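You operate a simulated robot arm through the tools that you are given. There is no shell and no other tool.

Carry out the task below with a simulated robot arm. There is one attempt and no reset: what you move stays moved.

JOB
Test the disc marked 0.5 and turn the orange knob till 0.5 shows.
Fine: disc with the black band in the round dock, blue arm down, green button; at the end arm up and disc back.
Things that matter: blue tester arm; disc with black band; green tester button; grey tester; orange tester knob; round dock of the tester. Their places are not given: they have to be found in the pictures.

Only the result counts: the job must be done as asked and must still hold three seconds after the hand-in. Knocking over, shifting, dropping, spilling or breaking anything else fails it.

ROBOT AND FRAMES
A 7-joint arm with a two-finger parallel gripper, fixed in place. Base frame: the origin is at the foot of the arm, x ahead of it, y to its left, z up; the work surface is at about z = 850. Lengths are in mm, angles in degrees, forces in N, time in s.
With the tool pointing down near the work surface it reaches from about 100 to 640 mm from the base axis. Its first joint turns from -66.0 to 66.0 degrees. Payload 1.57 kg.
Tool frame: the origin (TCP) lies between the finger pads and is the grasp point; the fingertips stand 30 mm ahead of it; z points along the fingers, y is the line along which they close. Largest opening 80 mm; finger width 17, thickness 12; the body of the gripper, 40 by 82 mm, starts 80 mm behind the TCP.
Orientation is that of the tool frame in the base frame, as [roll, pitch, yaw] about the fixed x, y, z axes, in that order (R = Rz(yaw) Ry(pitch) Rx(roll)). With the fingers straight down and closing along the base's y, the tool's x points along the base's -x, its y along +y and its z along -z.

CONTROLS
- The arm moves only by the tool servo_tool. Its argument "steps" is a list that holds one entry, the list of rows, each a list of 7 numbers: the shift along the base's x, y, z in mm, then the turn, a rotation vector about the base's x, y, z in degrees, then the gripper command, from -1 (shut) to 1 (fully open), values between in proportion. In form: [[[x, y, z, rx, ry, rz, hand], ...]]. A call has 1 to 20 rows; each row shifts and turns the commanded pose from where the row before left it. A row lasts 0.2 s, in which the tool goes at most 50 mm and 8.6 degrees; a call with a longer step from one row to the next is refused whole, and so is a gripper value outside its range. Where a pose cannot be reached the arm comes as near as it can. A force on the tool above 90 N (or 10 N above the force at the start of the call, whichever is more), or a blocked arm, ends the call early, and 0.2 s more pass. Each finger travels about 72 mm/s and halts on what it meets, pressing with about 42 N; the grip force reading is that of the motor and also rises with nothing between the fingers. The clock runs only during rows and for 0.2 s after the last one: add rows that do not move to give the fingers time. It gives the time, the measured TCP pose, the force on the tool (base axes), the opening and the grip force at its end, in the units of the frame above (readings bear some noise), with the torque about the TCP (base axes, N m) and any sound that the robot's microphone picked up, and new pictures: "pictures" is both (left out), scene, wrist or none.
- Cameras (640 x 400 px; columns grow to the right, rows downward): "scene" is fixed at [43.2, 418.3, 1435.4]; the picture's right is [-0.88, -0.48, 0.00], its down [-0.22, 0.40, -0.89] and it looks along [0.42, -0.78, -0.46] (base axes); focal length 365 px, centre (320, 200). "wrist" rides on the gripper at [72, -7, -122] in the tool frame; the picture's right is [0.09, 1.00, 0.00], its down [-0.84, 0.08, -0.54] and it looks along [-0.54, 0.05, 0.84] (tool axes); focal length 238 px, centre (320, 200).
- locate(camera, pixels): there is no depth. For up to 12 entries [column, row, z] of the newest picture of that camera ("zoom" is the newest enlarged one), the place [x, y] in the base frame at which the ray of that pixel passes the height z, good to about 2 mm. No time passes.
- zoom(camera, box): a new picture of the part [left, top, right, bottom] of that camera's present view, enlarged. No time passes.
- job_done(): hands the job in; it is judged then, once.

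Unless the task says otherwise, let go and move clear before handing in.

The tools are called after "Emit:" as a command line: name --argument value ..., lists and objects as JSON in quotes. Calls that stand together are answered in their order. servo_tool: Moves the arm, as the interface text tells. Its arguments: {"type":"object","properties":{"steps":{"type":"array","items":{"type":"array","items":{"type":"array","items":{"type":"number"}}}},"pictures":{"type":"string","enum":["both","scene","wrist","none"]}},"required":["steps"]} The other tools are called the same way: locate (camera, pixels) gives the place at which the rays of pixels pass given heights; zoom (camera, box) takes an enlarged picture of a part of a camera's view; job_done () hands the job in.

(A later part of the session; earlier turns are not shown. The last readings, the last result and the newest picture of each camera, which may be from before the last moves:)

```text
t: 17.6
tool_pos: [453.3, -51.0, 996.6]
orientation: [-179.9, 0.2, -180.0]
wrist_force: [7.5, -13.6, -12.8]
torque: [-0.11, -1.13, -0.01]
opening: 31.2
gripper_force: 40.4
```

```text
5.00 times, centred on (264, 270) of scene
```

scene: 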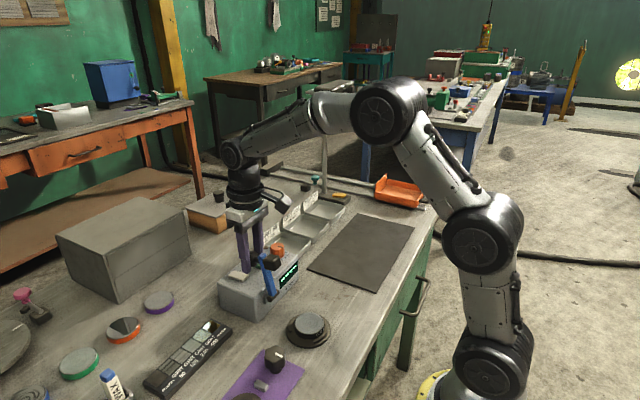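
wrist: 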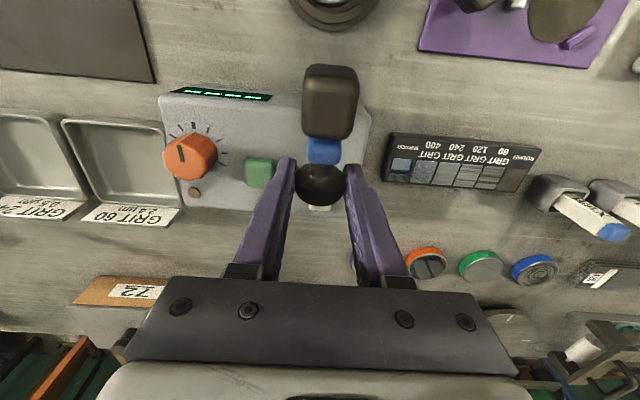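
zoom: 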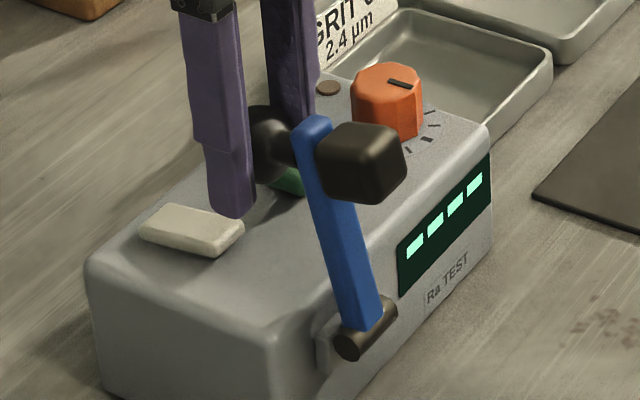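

The arm moves with the grip, and the forces show a small y offset (−13.6 N), so I'll correct y by −1.6 mm. I'll continue along the arc past vertical.

Emit:
servo_tool --steps '[[[-3.4, -0.8, 1.4, 0, 0, 0, -0.5], [-3.5, -0.8, 1.4, 0, 0, 0, -0.5], [-3.6, 0, 1.7, 0, 0, 0, -0.5], [-3.6, 0, 1.6, 0, 0, 0, -0.5], [-3.7, 0, 1.4, 0, 0, 0, -0.5], [-3.8, 0, 1.2, 0, 0, 0, -0.5], [0, 0, 0, 0, 0, 0, -0.5]]]'

Emit:
zoom --camera "scene" --box '[216, 230, 312, 310]'

```text
t: 19.2
tool_pos: [433.0, -49.9, 1006.4]
orientation: [180.0, 0.4, -180.0]
wrist_force: [12.6, 4.1, -0.5]
torque: [0.09, -1.22, -0.01]
opening: 31.0
gripper_force: 40.6
```

scene: 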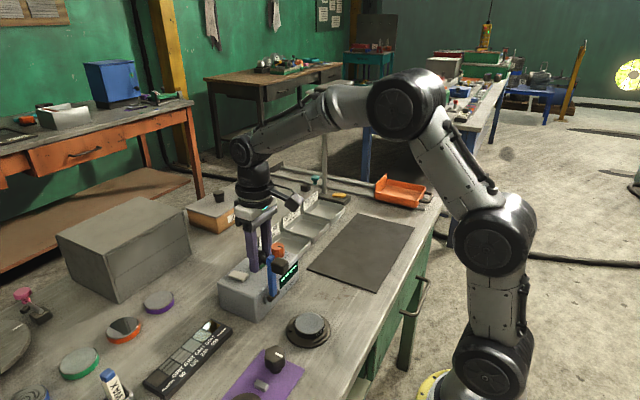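
wrist: 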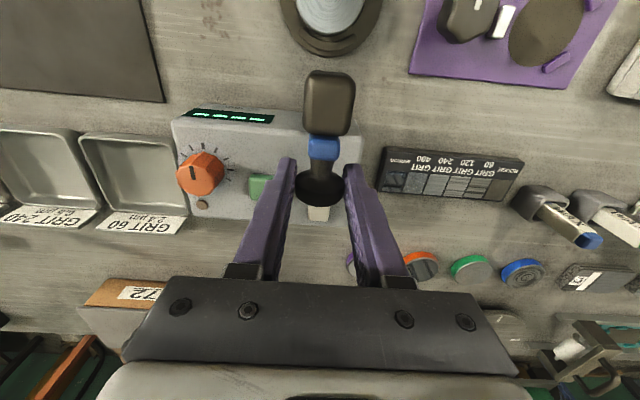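

```text
5.00 times, centred on (264, 270) of scene
```

zoom: 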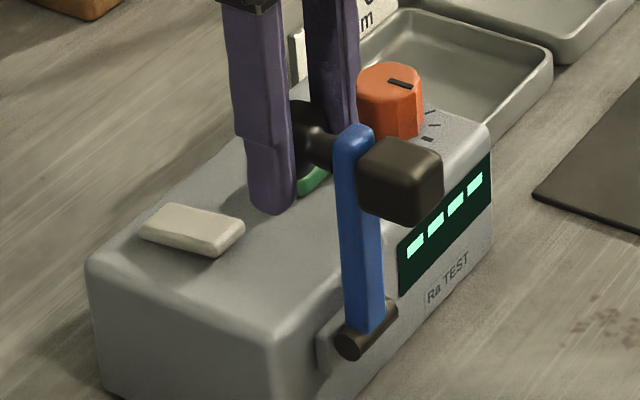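

The arm is now vertical and the forces are small. I'll continue along the arc to the front.

Emit:
servo_tool --steps '[[[-7.6, 0.2, 2.0, 0, 0, 0, -0.5], [-7.8, 0, 1.3, 0, 0, 0, -0.5], [-7.9, 0, 0.6, 0, 0, 0, -0.5], [-8.0, 0, 0, 0, 0, 0, -0.5], [-7.8, 0, -0.8, 0, 0, 0, -0.5], [0, 0, 0, 0, 0, 0, -0.5]]]'

Emit:
zoom --camera "scene" --box '[216, 230, 344, 340]'

```text
t: 20.6
tool_pos: [392.1, -50.7, 1007.6]
orientation: [-179.8, 0.0, -180.0]
wrist_force: [-0.1, 0.0, 1.7]
torque: [0.0, -0.01, 0.0]
opening: 20.2
gripper_force: 0.5
```

scene: 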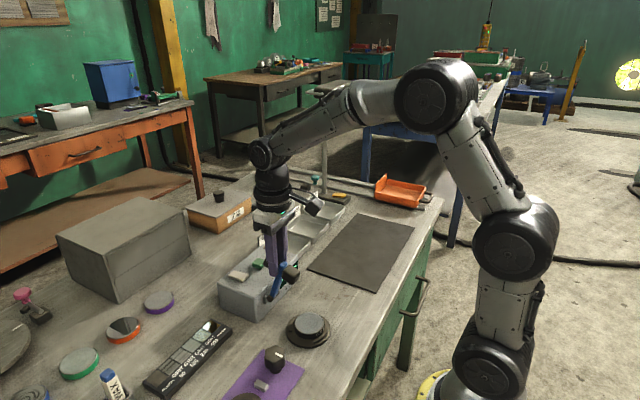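
wrist: 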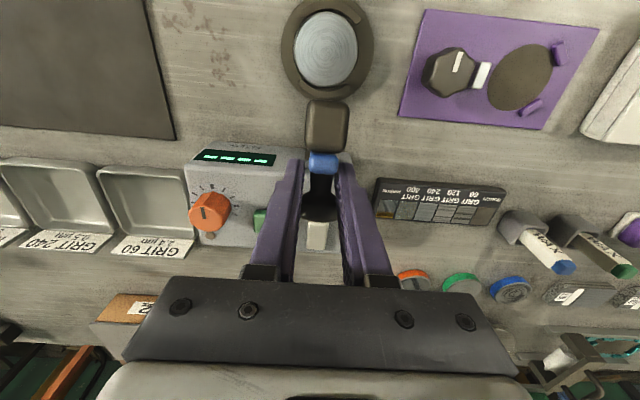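

```text
3.64 times, centred on (280, 285) of scene
```

zoom: 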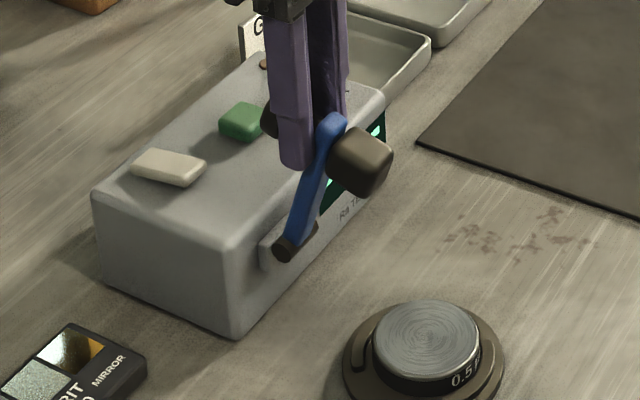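

The grip slipped off the knob's rim (opening 20, no force), but the arm now leans forward with the fingers around the knob's neck. I'll look closely before going on.

Emit:
zoom --camera "wrist" --box '[240, 90, 400, 270]'

Emit:
zoom --camera "scene" --box '[244, 220, 316, 300]'

```text
2.22 times, centred on (320, 180) of wrist
```

zoom: 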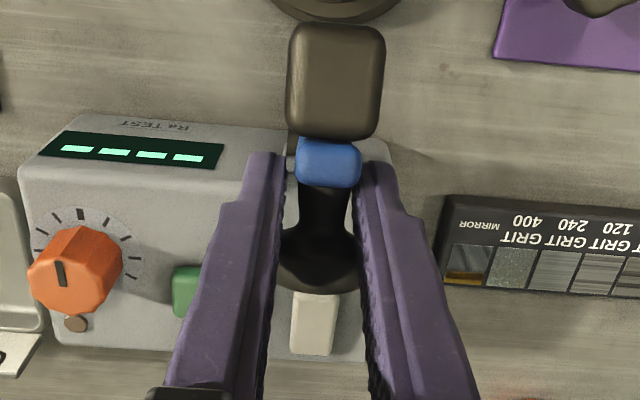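

```text
5.00 times, centred on (280, 260) of scene
```

zoom: 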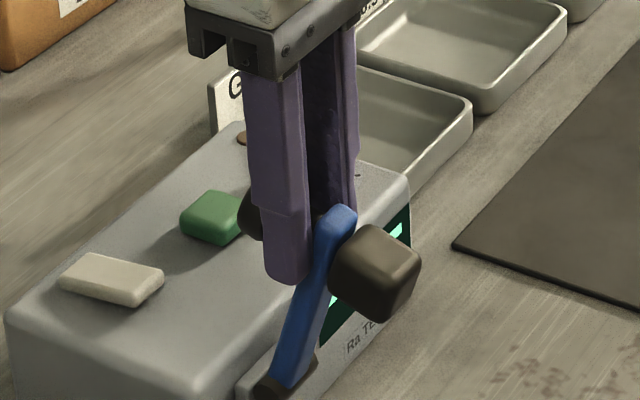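

The hinge holds the arm where it is by friction, leaning forward, with the knob near (404,-50,1000). I'll release, rise, go behind it with closed fingers and push it down from there.

Emit:
servo_tool --steps '[[[0, 0, 0, 0, 0, 0, 0.2], [0, 0, 0, 0, 0, 0, 0.3], [0, 0, 30, 0, 0, 0, 0.3], [0, 0, 35, 0, 0, 0, 0.3], [25, 0, 0, 0, 0, 0, -1], [28, 0, 0, 0, 0, 0, -1], [0, 0, 0, 0, 0, 0, -1], [0, 0, 0, 0, 0, 0, -1]]]'

Emit:
zoom --camera "wrist" --box '[240, 90, 400, 190]'

Emit:
zoom --camera "scene" --box '[216, 220, 344, 300]'

```text
t: 22.4
tool_pos: [447.3, -50.3, 1073.3]
orientation: [-180.0, 0.1, 179.9]
wrist_force: [0.2, 0.4, 0.4]
torque: [-0.02, -0.01, -0.01]
opening: 0.0
gripper_force: 21.6
```

scene: 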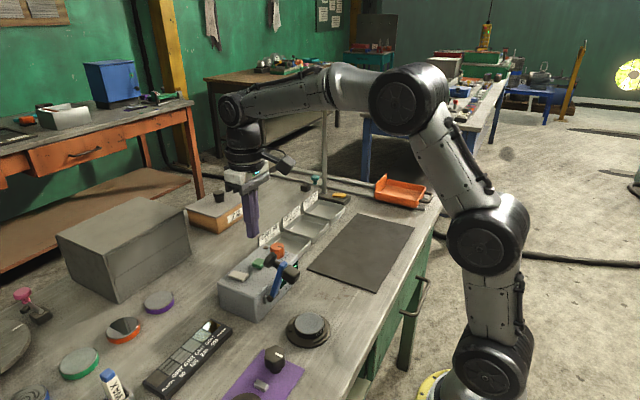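
wrist: 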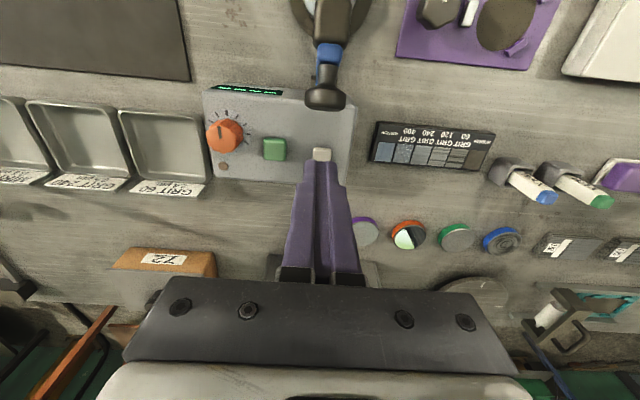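

```text
4.00 times, centred on (320, 140) of wrist
```

zoom: 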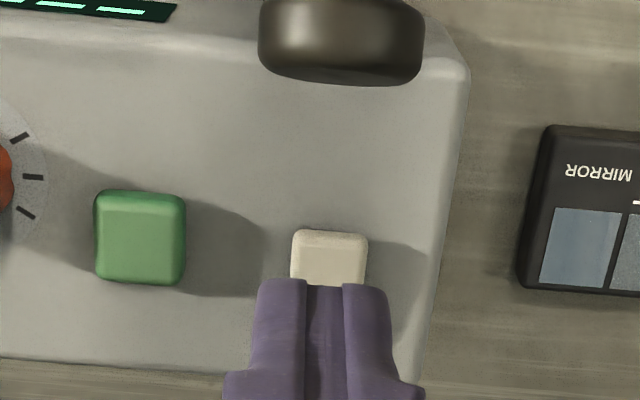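

```text
5.00 times, centred on (280, 260) of scene
```

zoom: 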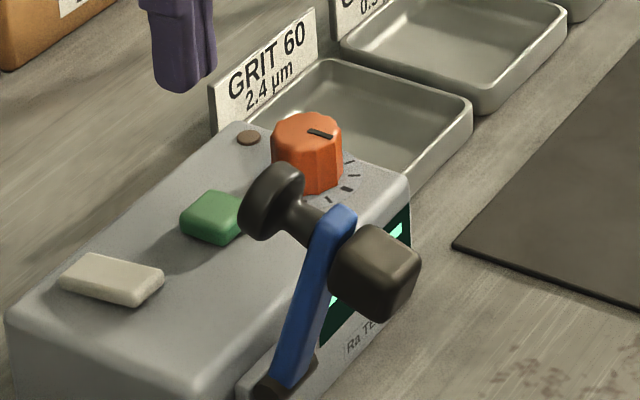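

The knob's cap is at about (407,-50,999), facing back and up, and the closed fingers are behind it. I'll go down behind it and start pushing along the arc.

Emit:
servo_tool --steps '[[[0, -0.3, -22, 0, 0, 0, -1], [0, 0, -20, 0, 0, 0, -1], [-10, 0, 0, 0, 0, 0, -1], [-8, 0, 0, 0, 0, 0, -1], [-7, 0, 0.5, 0, 0, 0, -1], [-6, 0, 0.3, 0, 0, 0, -1], [-8, 0, -0.1, 0, 0, 0, -1], [-8, 0, -0.9, 0, 0, 0, -1], [0, 0, 0, 0, 0, 0, -1]]]'

Emit:
zoom --camera "scene" --box '[216, 220, 344, 300]'

```text
t: 24.4
tool_pos: [397.9, -50.5, 1032.7]
orientation: [-179.9, 0.1, 179.9]
wrist_force: [-0.4, 0.0, -0.1]
torque: [0.0, 0.01, -0.04]
opening: 0.1
gripper_force: 20.8
```

scene: 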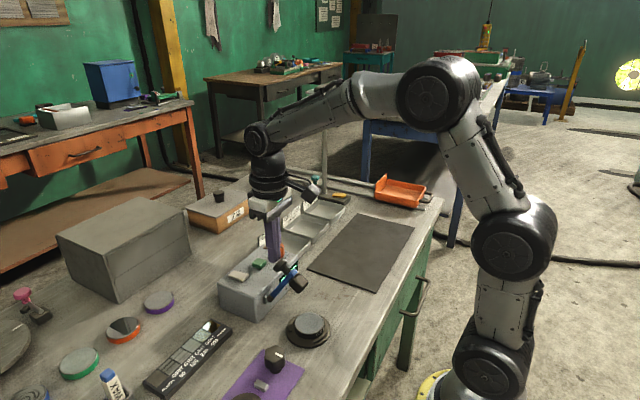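
wrist: 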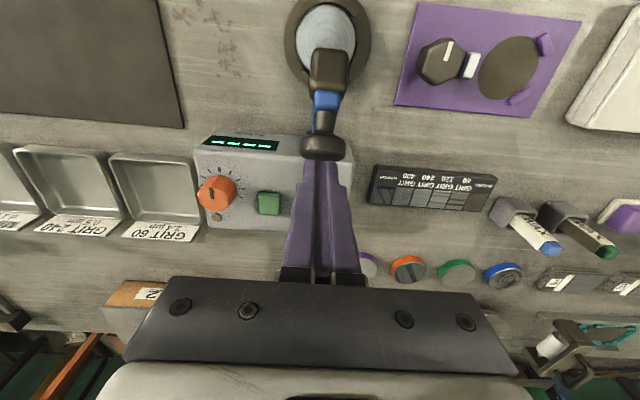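

```text
5.00 times, centred on (280, 260) of scene
```

zoom: 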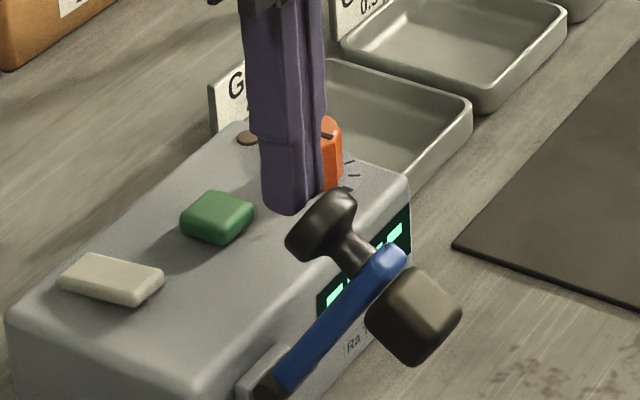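

The arm follows the push (now about 45° forward) with very little force. I'll keep pushing along the arc.

Emit:
servo_tool --steps '[[[-7.9, 0, -1.7, 0, 0, 0, -1], [-7.7, 0, -2.3, 0, 0, 0, -1], [-7.5, 0, -3.1, 0, 0, 0, -1], [-7.2, 0, -3.6, 0, 0, 0, -1], [-6.8, 0, -4.3, 0, 0, 0, -1], [-6.4, 0, -4.8, 0, 0, 0, -1], [-6.0, 0, -5.4, 0, 0, 0, -1], [0, 0, 0, 0, 0, 0, -1]]]'

Emit:
zoom --camera "scene" --box '[230, 240, 358, 340]'

```text
t: 26.2
tool_pos: [349.6, -51.1, 1006.9]
orientation: [-179.8, 0.2, -180.0]
wrist_force: [0.2, -0.3, 0.7]
torque: [0.02, 0.01, -0.02]
opening: 0.0
gripper_force: 21.6
```

scene: 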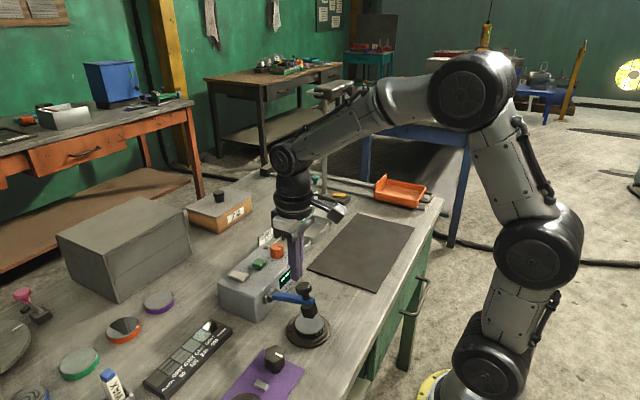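
wrist: 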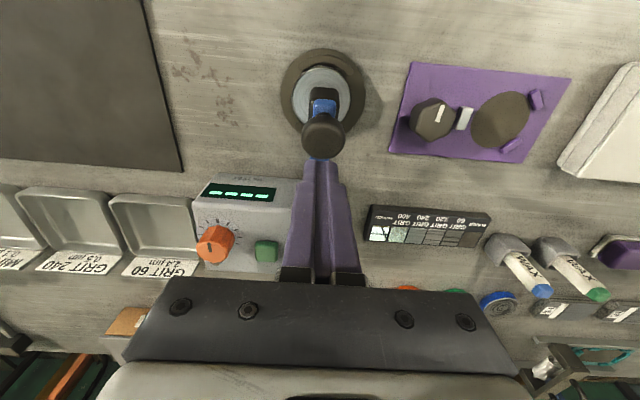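

```text
4.00 times, centred on (294, 290) of scene
```

zoom: 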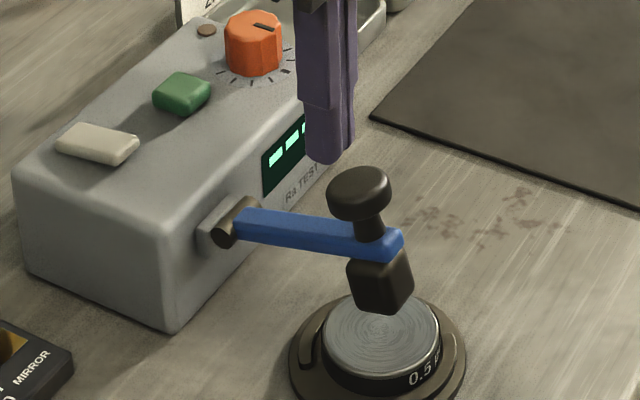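

The arm swung ahead to nearly horizontal, and the head appears to hover a little above the disc, with the knob at about (330,-50,957). I'll move over the knob and press down gradually.

Emit:
servo_tool --steps '[[[-12, 0.3, 2, 0, 0, 0, -1], [-11, 0, 0, 0, 0, 0, -1], [0, 0, -6, 0, 0, 0, -1], [0, 0, -4, 0, 0, 0, -1], [-0.5, 0, -4, 0, 0, 0, -1], [0, 0, 0, 0, 0, 0, -1]]]'

Emit:
zoom --camera "scene" --box '[230, 240, 358, 340]'

```text
t: 27.6
tool_pos: [326.4, -51.4, 995.3]
orientation: [-179.8, 0.2, 179.9]
wrist_force: [-0.5, 0.5, 0.1]
torque: [0.02, -0.03, 0.0]
opening: 0.1
gripper_force: 21.3
```

scene: 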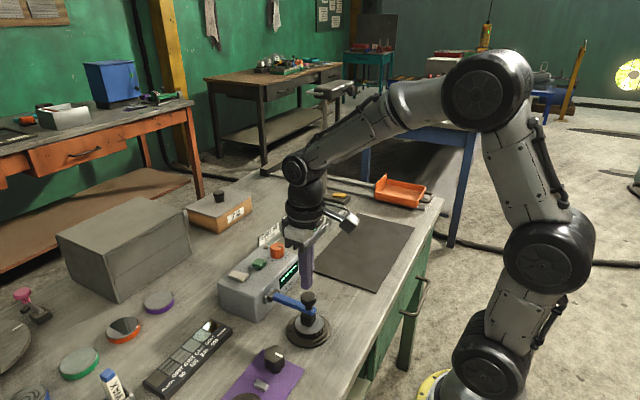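
wrist: 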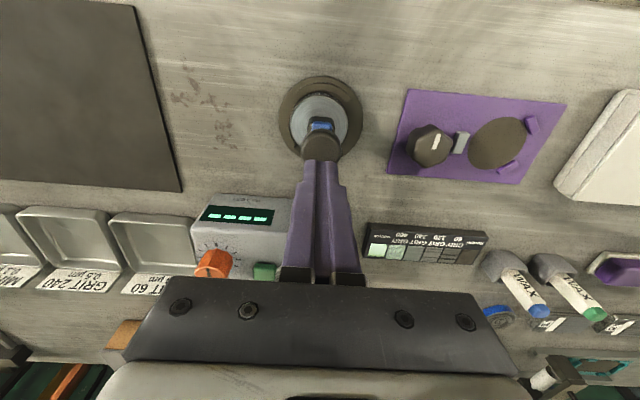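

```text
4.00 times, centred on (294, 290) of scene
```

zoom: 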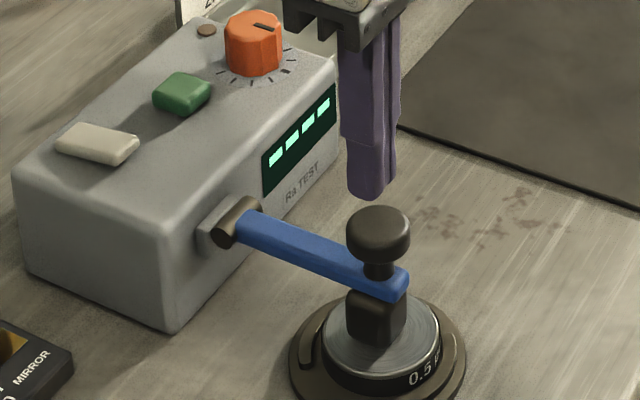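

The head now appears to rest on the disc; the arm settled by itself. I'll press down gently until I feel contact to make sure it is fully down.

Emit:
servo_tool --steps '[[[0, 0, -4, 0, 0, 0, -1], [0, 0, -4, 0, 0, 0, -1], [0, 0, 0, 0, 0, 0, -1]]]' --pictures "scene"

Emit:
zoom --camera "scene" --box '[230, 240, 358, 340]'

```text
t: 28.4
tool_pos: [326.8, -51.3, 986.3]
orientation: [-179.9, 0.0, -179.9]
wrist_force: [1.1, 0.2, -0.2]
torque: [-0.02, -0.02, -0.01]
opening: 0.1
gripper_force: 21.1
```

scene: 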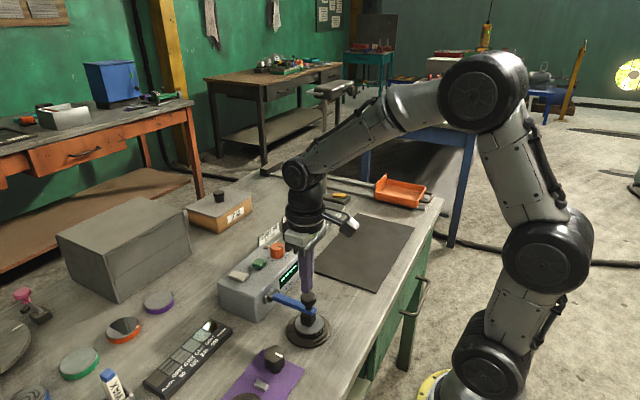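

```text
4.00 times, centred on (294, 290) of scene
```

zoom: 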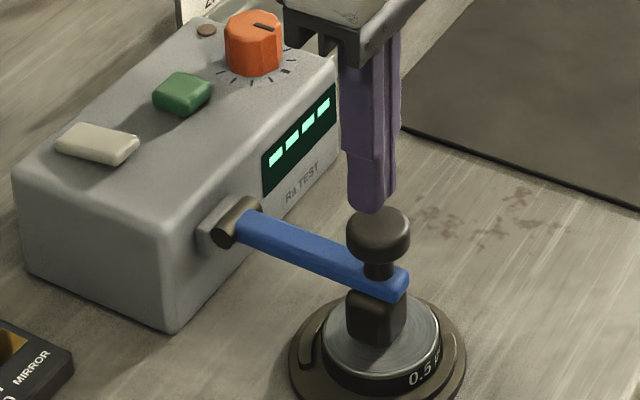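

Emit:
servo_tool --steps '[[[0, 0, -3, 0, 0, 0, -1], [0, 0, -2, 0, 0, 0, -1], [0, 0, 0, 0, 0, 0, -1]]]' --pictures "none"

Emit:
servo_tool --steps '[[[0, 0, -2, 0, 0, 0, -1], [0, 0, 0, 0, 0, 0, -1]]]' --pictures "none"

Emit:
servo_tool --steps '[[[0, 0, -2, 0, 0, 0, -1], [0, 0, 0, 0, 0, 0, -1]]]' --pictures "scene"

Emit:
zoom --camera "scene" --box '[230, 240, 358, 340]'

```text
t: 29.2
tool_pos: [325.9, -49.4, 981.4]
orientation: [-179.9, 0.1, 179.9]
wrist_force: [-0.4, 0.1, -0.1]
torque: [-0.02, 0.03, 0.02]
opening: 0.1
gripper_force: 21.6
```

```text
t: 29.8
tool_pos: [326.1, -50.4, 979.8]
orientation: [-179.8, 0.1, -180.0]
wrist_force: [0.0, -0.4, 0.1]
torque: [0.01, 0.02, 0.02]
opening: 0.0
gripper_force: 21.0
```

```text
t: 30.4
tool_pos: [325.7, -49.3, 978.0]
orientation: [-179.9, 0.1, -180.0]
wrist_force: [-0.1, -0.5, 0.5]
torque: [-0.01, -0.01, 0.02]
opening: 0.0
gripper_force: 21.4
```

scene: 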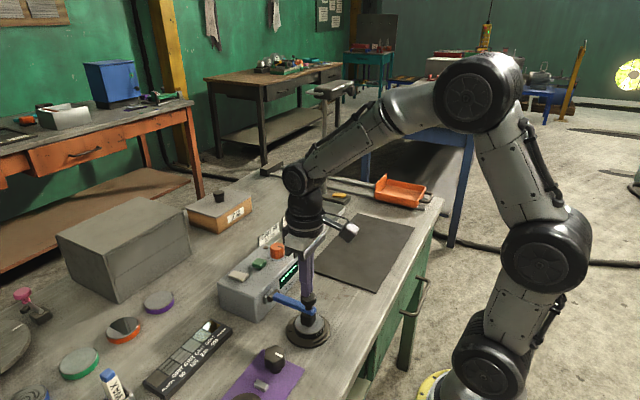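

```text
4.00 times, centred on (294, 290) of scene
```

zoom: 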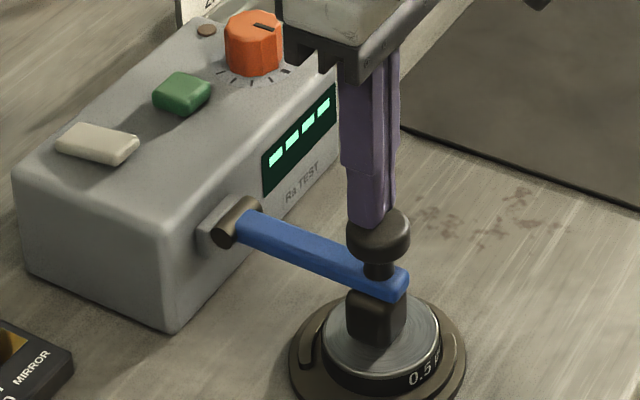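

Emit:
servo_tool --steps '[[[0, 0, -2, 0, 0, 0, -1], [0, 0, 0, 0, 0, 0, -1]]]' --pictures "none"

Emit:
servo_tool --steps '[[[0, 0, -1.5, 0, 0, 0, -1], [0, 0, 0, 0, 0, 0, -1]]]' --pictures "none"

Emit:
servo_tool --steps '[[[0, 0, -1.5, 0, 0, 0, -1], [0, 0, 0, 0, 0, 0, -1]]]' --pictures "both"

Emit:
zoom --camera "scene" --box '[260, 260, 356, 350]'

```text
t: 31.0
tool_pos: [326.0, -50.5, 976.3]
orientation: [-179.8, 0.0, 180.0]
wrist_force: [0.0, 0.5, 0.3]
torque: [-0.03, 0.03, 0.01]
opening: 0.1
gripper_force: 21.7
```

```text
t: 31.6
tool_pos: [326.7, -50.8, 974.3]
orientation: [-179.9, 0.1, 180.0]
wrist_force: [-0.9, 0.8, 0.2]
torque: [0.0, -0.01, 0.02]
opening: 0.1
gripper_force: 20.8
```

```text
t: 32.2
tool_pos: [326.6, -49.7, 973.2]
orientation: [-179.8, 0.3, 180.0]
wrist_force: [-5.3, 1.6, 16.1]
torque: [0.09, 0.23, 0.03]
opening: 0.0
gripper_force: 21.0
```

scene: 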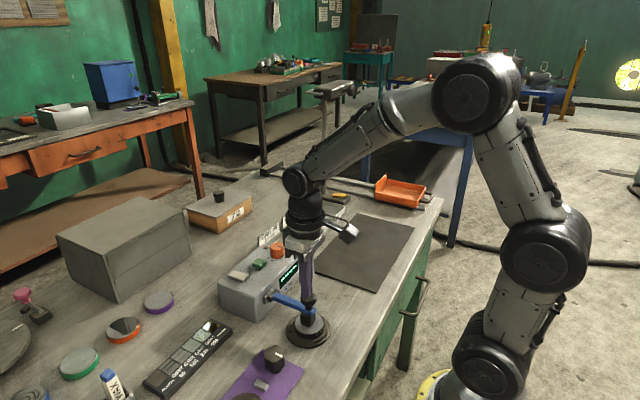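
wrist: 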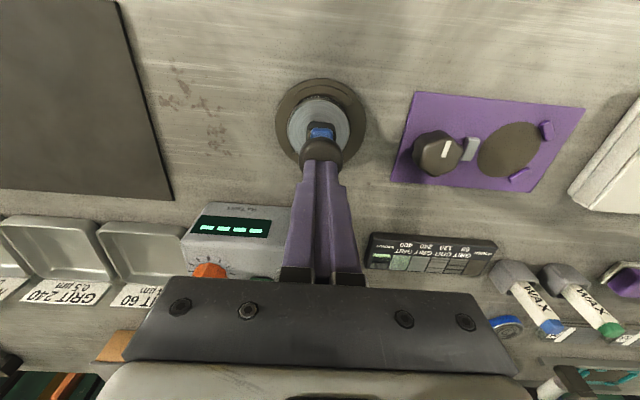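

```text
4.44 times, centred on (308, 305) of scene
```

zoom: 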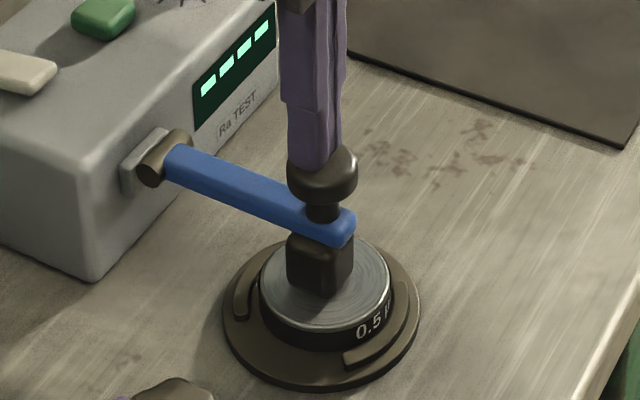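

Contact came at 16 N with the tip at z≈943 and the head resting on the disc, so the arm is fully down. I'll retreat upward and move over the green button, which triangulates to about (479,-100,931).

Emit:
servo_tool --steps '[[[0, 0, 30, 0, 0, 0, -1], [0, 0, 45, 0, 0, 0, -1], [30, -10, 20, 0, 0, 0, -1], [45, -20, 0, 0, 0, 0, -1], [45, -15, 0, 0, 0, 0, -1], [0, 0, 0, 0, 0, 0, -1]]]'

Emit:
zoom --camera "wrist" --box '[210, 100, 370, 200]'

Emit:
zoom --camera "scene" --box '[220, 230, 348, 340]'

```text
t: 33.6
tool_pos: [447.7, -94.8, 1067.7]
orientation: [-180.0, 0.2, 180.0]
wrist_force: [0.4, -0.1, -0.4]
torque: [0.02, 0.02, -0.02]
opening: 0.2
gripper_force: 21.2
```

scene: 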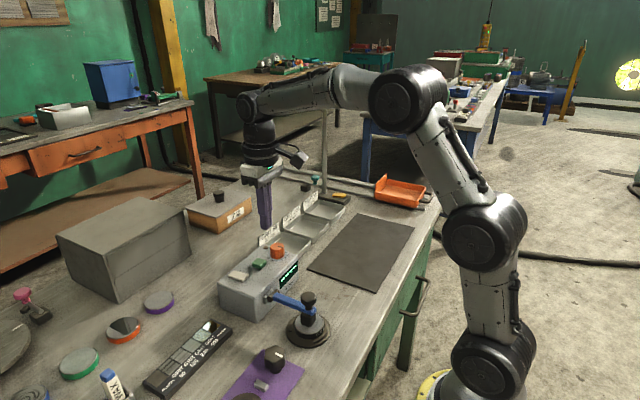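
wrist: 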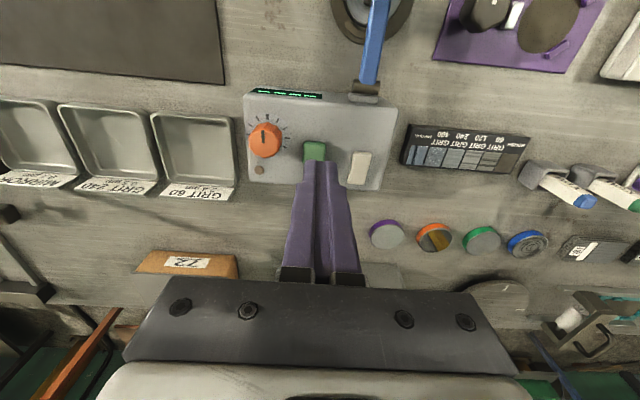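

```text
4.00 times, centred on (290, 150) of wrist
```

zoom: 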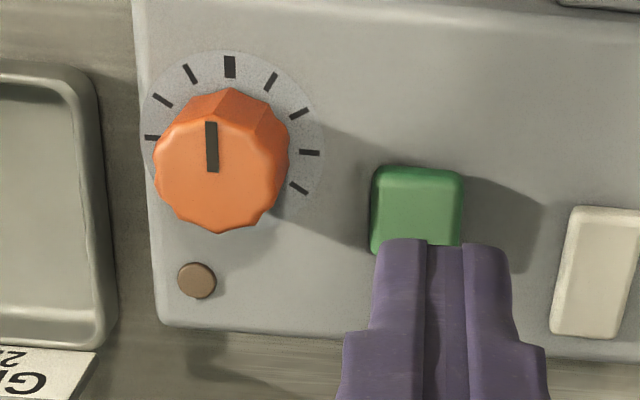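

```text
3.64 times, centred on (284, 285) of scene
```

zoom: 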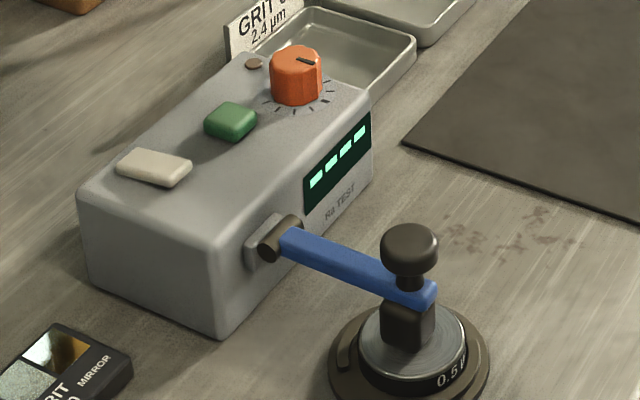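

The pictures refine the green button to about (475,-99.6,932) and the orange knob top to about (463,-153,949), 34 mm across. I'll move above the button and go down.

Emit:
servo_tool --steps '[[[28.6, -4.6, -20, 0, 0, 0, -1], [0, 0, -40, 0, 0, 0, -1], [0, 0, -25, 0, 0, 0, -1], [0, 0, -10, 0, 0, 0, -1], [0, 0, 0, 0, 0, 0, -1]]]'

Emit:
zoom --camera "scene" --box '[220, 230, 316, 310]'

Emit:
zoom --camera "wrist" --box '[220, 100, 380, 200]'

```text
t: 34.8
tool_pos: [474.7, -100.6, 971.9]
orientation: [-179.9, 0.1, 179.9]
wrist_force: [0.9, 0.2, 0.4]
torque: [0.0, -0.03, 0.0]
opening: 0.0
gripper_force: 21.7
```

scene: 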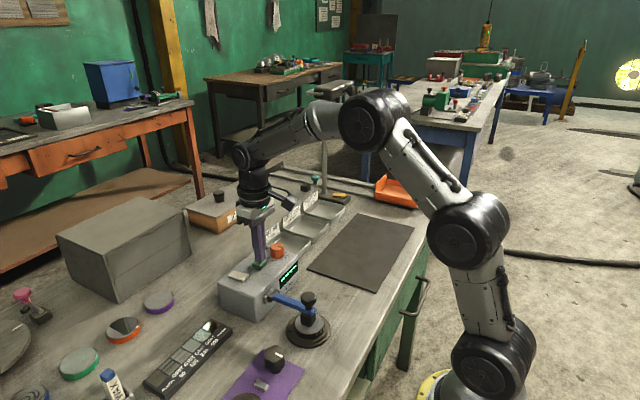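
wrist: 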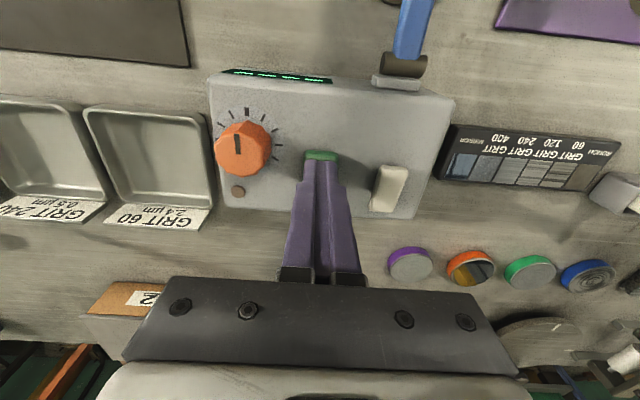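

```text
5.00 times, centred on (268, 270) of scene
```

zoom: 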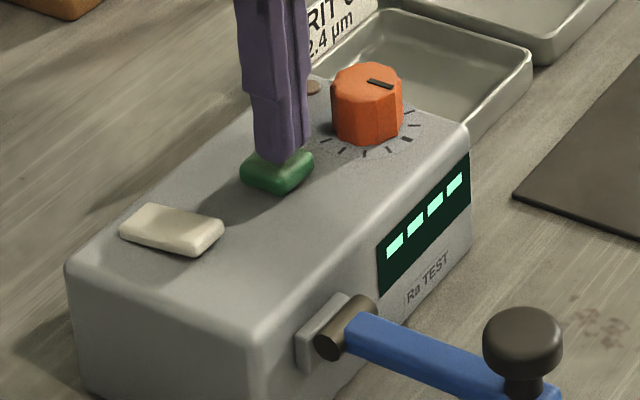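

```text
4.00 times, centred on (300, 150) of wrist
```

zoom: 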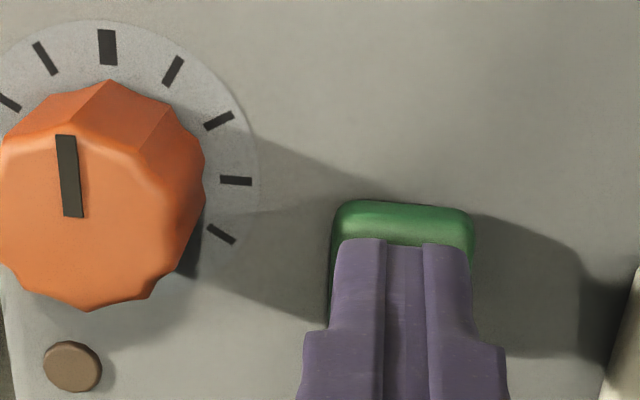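

The fingertip is just above the button at scene zoom (278,165). I'll press down in small steps and watch the force and the display.

Emit:
servo_tool --steps '[[[0, 0, -3, 0, 0, 0, -1], [0, 0, -2, 0, 0, 0, -1], [0, 0, 0, 0, 0, 0, -1]]]' --pictures "none"

Emit:
servo_tool --steps '[[[0, 0, -2, 0, 0, 0, -1], [0, 0, 0, 0, 0, 0, -1]]]' --pictures "none"

Emit:
servo_tool --steps '[[[0, 0, -2, 0, 0, 0, -1], [0, 0, 0, 0, 0, 0, -1]]]' --pictures "scene"

Emit:
zoom --camera "scene" --box '[220, 230, 316, 310]'

```text
t: 35.6
tool_pos: [474.7, -99.1, 968.3]
orientation: [-179.9, 0.2, 180.0]
wrist_force: [0.8, 0.0, 1.1]
torque: [-0.01, -0.01, 0.0]
opening: 0.2
gripper_force: 21.1
```

```text
t: 36.2
tool_pos: [474.4, -99.4, 964.8]
orientation: [-179.9, 0.1, -180.0]
wrist_force: [0.0, 1.4, 1.6]
torque: [0.04, 0.01, -0.01]
opening: 0.1
gripper_force: 21.0
```

```text
t: 36.8
tool_pos: [474.4, -99.2, 964.5]
orientation: [-179.8, 0.1, -180.0]
wrist_force: [1.6, 0.0, 2.3]
torque: [-0.04, -0.05, 0.0]
opening: 0.0
gripper_force: 21.2
heard: click
```

scene: 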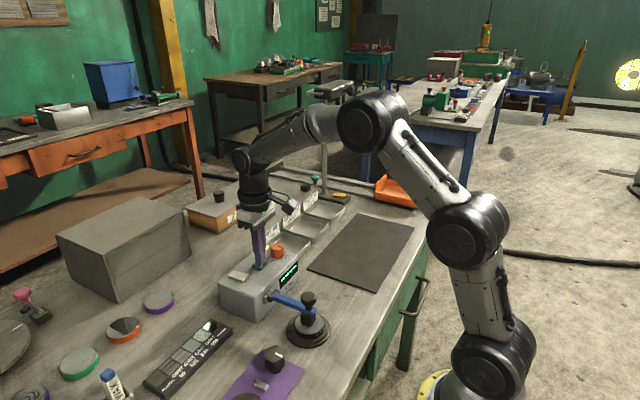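

```text
5.00 times, centred on (268, 270) of scene
```

zoom: 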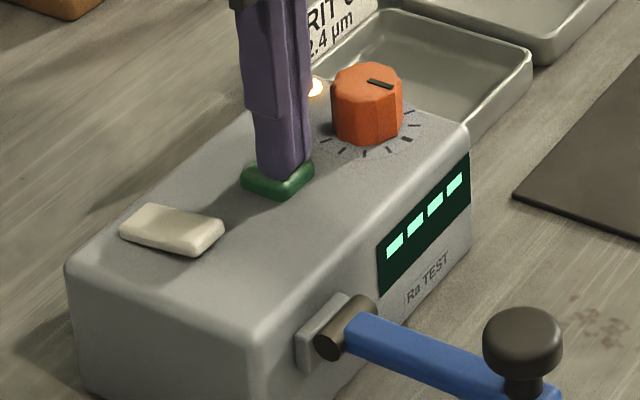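

A click was heard and the lamp by the orange knob lit up. I'll release the button and wait for the reading.

Emit:
servo_tool --steps '[[[0, 0, 20, 0, 0, 0, -1], [0, 0, 30, 0, 0, 0, -1], [0, 0, 30, 0, 0, 0, -1], [0, 0, 0, 0, 0, 0, 0.5], [0, 0, 0, 0, 0, 0, 0.5], [0, 0, 0, 0, 0, 0, 0.5], [0, 0, 0, 0, 0, 0, 0.5]]]'

Emit:
zoom --camera "scene" --box '[220, 230, 316, 310]'

Emit:
zoom --camera "wrist" --box '[200, 70, 360, 170]'

```text
t: 38.4
tool_pos: [475.1, -99.7, 1044.9]
orientation: [-179.9, 0.1, -180.0]
wrist_force: [-0.8, -0.4, -0.2]
torque: [-0.01, 0.02, -0.01]
opening: 59.8
gripper_force: 0.2
```

scene: 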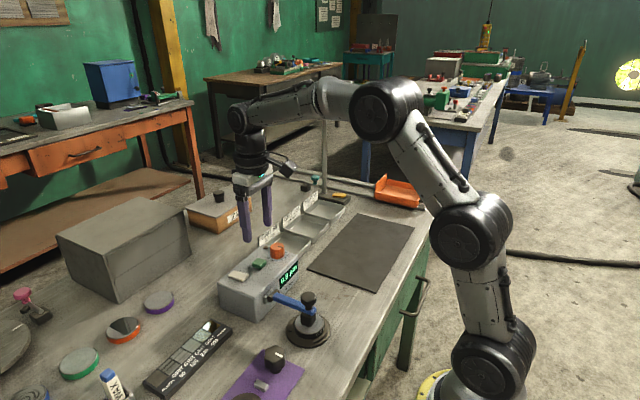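
wrist: 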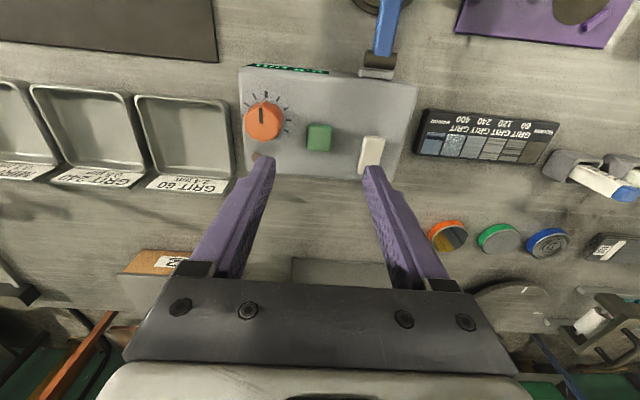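

```text
5.00 times, centred on (268, 270) of scene
```

zoom: 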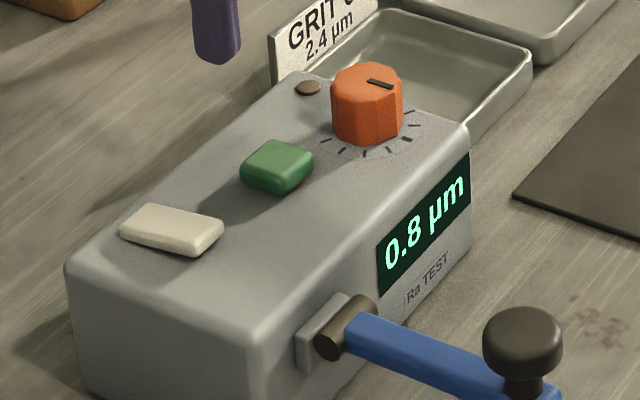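

```text
4.00 times, centred on (280, 120) of wrist
```

zoom: 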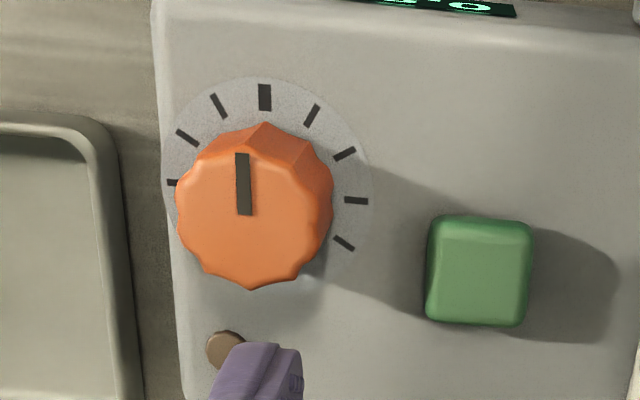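

The display reads 0.8 µm, so the knob has to come down to 0.5. The orange knob top is at about (462.5,-152,950), and I'll move above it.

Emit:
servo_tool --steps '[[[-6, -26, 0, 0, 0, 0, 0.2], [-6.5, -26.4, -10, 0, 0, 0, 0.2], [0, 0, -30, 0, 0, 0, 0.2], [0, 0, -14, 0, 0, 0, 0.2], [0, 0, 0, 0, 0, 0, 0.2]]]'

Emit:
zoom --camera "wrist" --box '[240, 110, 400, 210]'

Emit:
zoom --camera "scene" --box '[230, 220, 326, 300]'

```text
t: 39.6
tool_pos: [462.5, -152.2, 989.6]
orientation: [-179.8, 0.1, -180.0]
wrist_force: [-0.2, -0.2, -0.9]
torque: [-0.04, 0.0, 0.03]
opening: 47.9
gripper_force: 0.1
```

scene: 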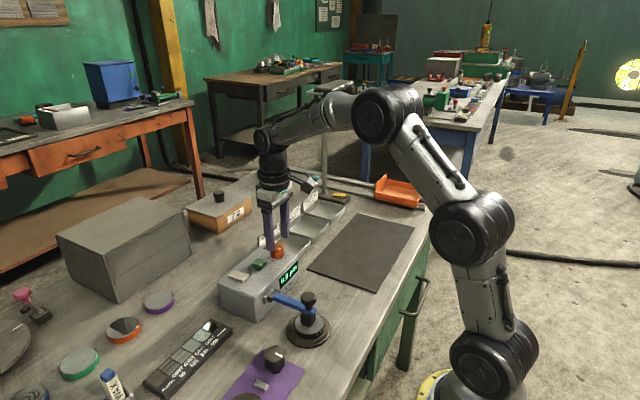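
wrist: 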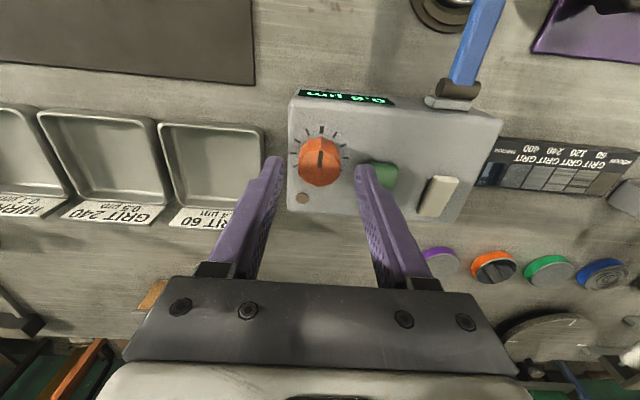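

```text
4.00 times, centred on (320, 160) of wrist
```

zoom: 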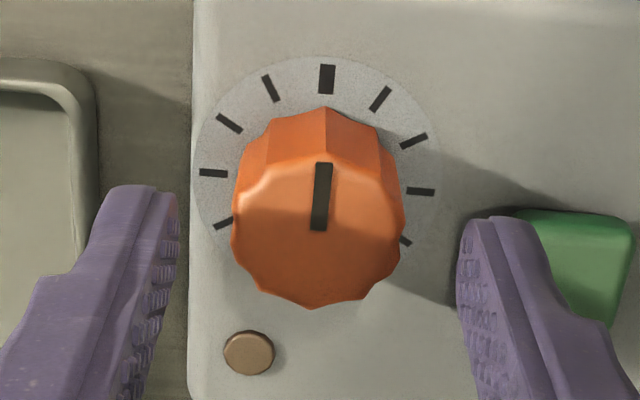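

```text
5.00 times, centred on (278, 260) of scene
```

zoom: 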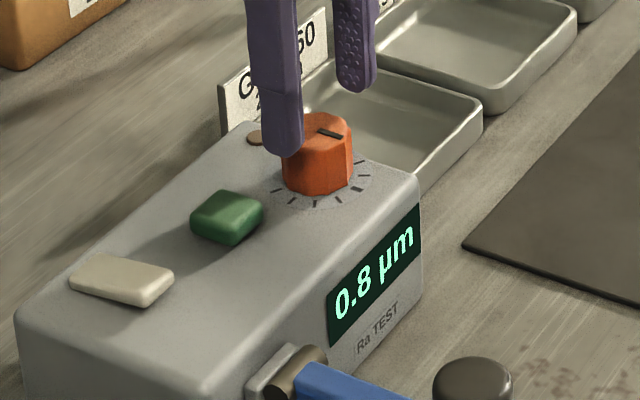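

The knob is centred between the fingers at wrist zoom (320,220). I'll go down around it and close gently.

Emit:
servo_tool --steps '[[[0.8, -0.2, -12, 0, 0, 0, 0.2], [0, 0, -12, 0, 0, 0, 0.2], [0, 0, 0, 0, 0, 0, 0.0], [0, 0, 0, 0, 0, 0, -0.2], [0, 0, 0, 0, 0, 0, -0.3], [0, 0, 0, 0, 0, 0, -0.3]]]'

Emit:
zoom --camera "scene" --box '[230, 220, 326, 300]'

```text
t: 41.0
tool_pos: [463.6, -153.0, 965.5]
orientation: [-179.9, 0.1, 179.9]
wrist_force: [-0.1, -5.9, -2.6]
torque: [-0.23, -0.19, -0.01]
opening: 30.9
gripper_force: 39.9
```

scene: 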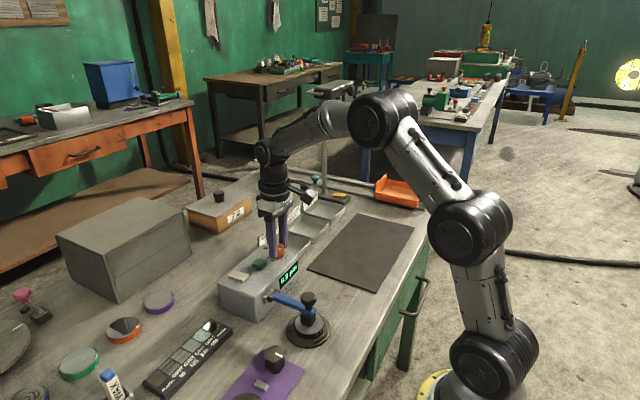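
wrist: 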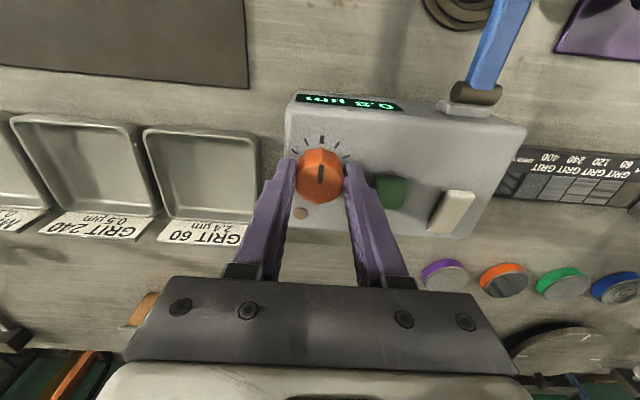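

```text
5.00 times, centred on (278, 260) of scene
```

zoom: 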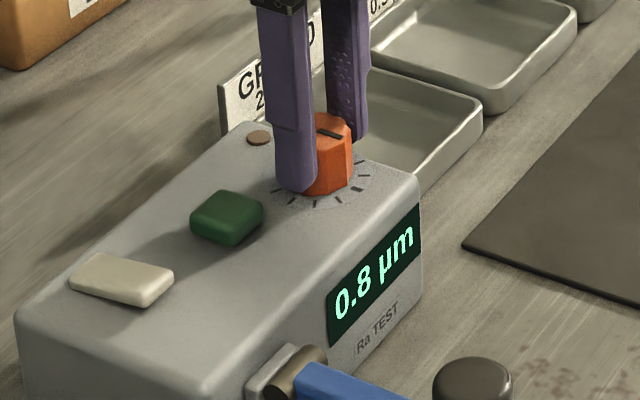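

The knob is gripped at 31 mm. I'll turn it counter-clockwise (from above) by 16° and read the display.

Emit:
servo_tool --steps '[[[0, -0.5, 0, 0, 0, 8, -0.4], [0, 0, 0, 0, 0, 8, -0.4], [0, 0, 0, 0, 0, 0, -0.4]]]'

Emit:
zoom --camera "scene" --box '[230, 220, 326, 300]'

```text
t: 41.8
tool_pos: [463.5, -154.0, 965.8]
orientation: [-179.9, 0.1, -163.9]
wrist_force: [1.7, -13.8, -6.1]
torque: [-0.33, -0.35, -0.05]
opening: 31.1
gripper_force: 40.2
```

scene: 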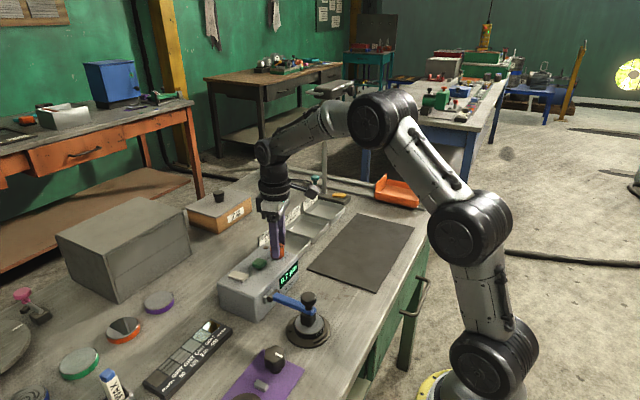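
wrist: 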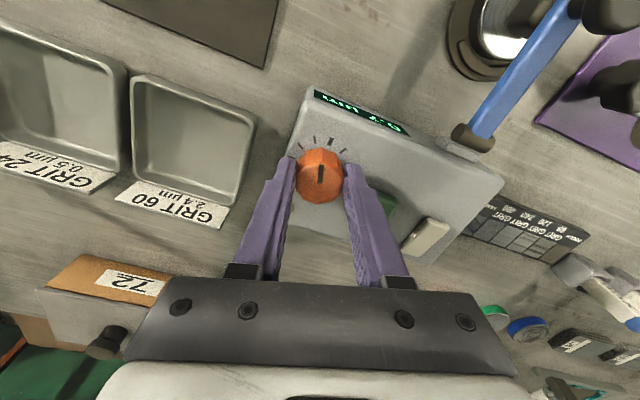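

```text
5.00 times, centred on (278, 260) of scene
```

zoom: 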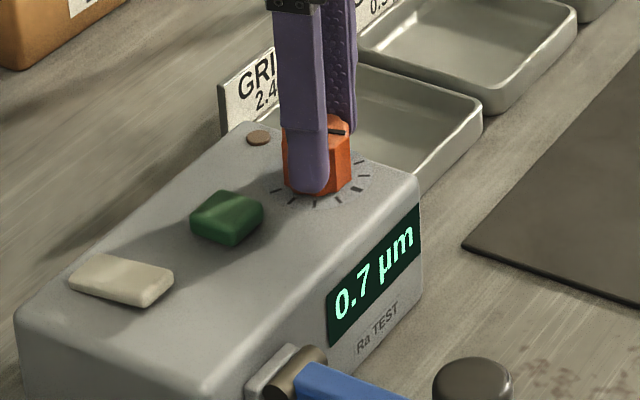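

The display went to 0.7, so counter-clockwise lowers the reading. I'll continue another 16° and correct y a little for the side force.

Emit:
servo_tool --steps '[[[0, -0.8, 0, 0, 0, 8, -0.4], [0, 0, 0, 0, 0, 8, -0.4], [0, 0, 0, 0, 0, 0, -0.4]]]'

Emit:
zoom --camera "scene" --box '[230, 220, 326, 300]'

```text
t: 42.6
tool_pos: [462.9, -155.2, 966.1]
orientation: [-179.7, 0.1, -147.9]
wrist_force: [4.8, -19.0, -10.2]
torque: [-0.32, -0.44, -0.1]
opening: 31.3
gripper_force: 40.0
```

scene: 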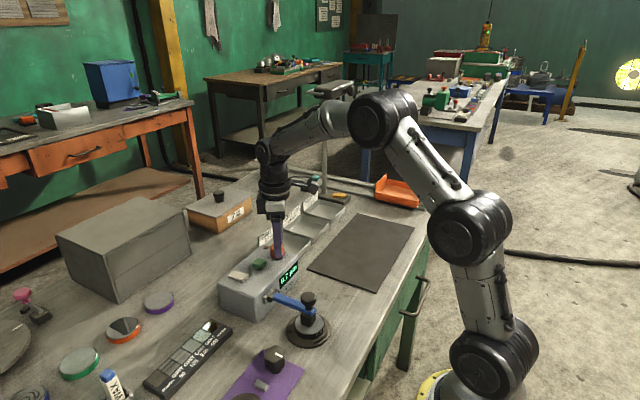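
wrist: 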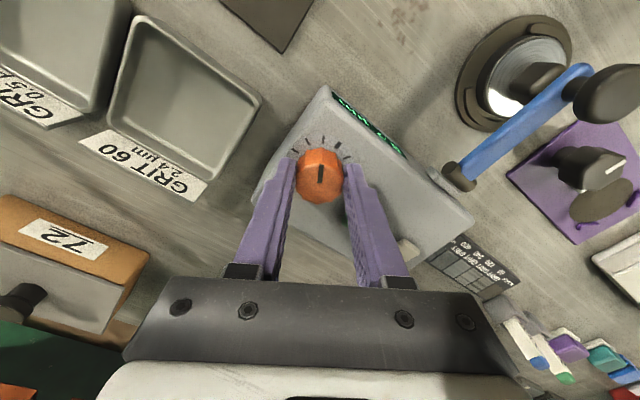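

```text
5.00 times, centred on (278, 260) of scene
```

zoom: 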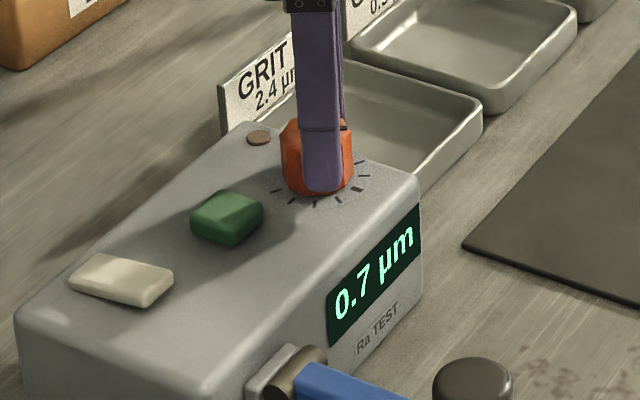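

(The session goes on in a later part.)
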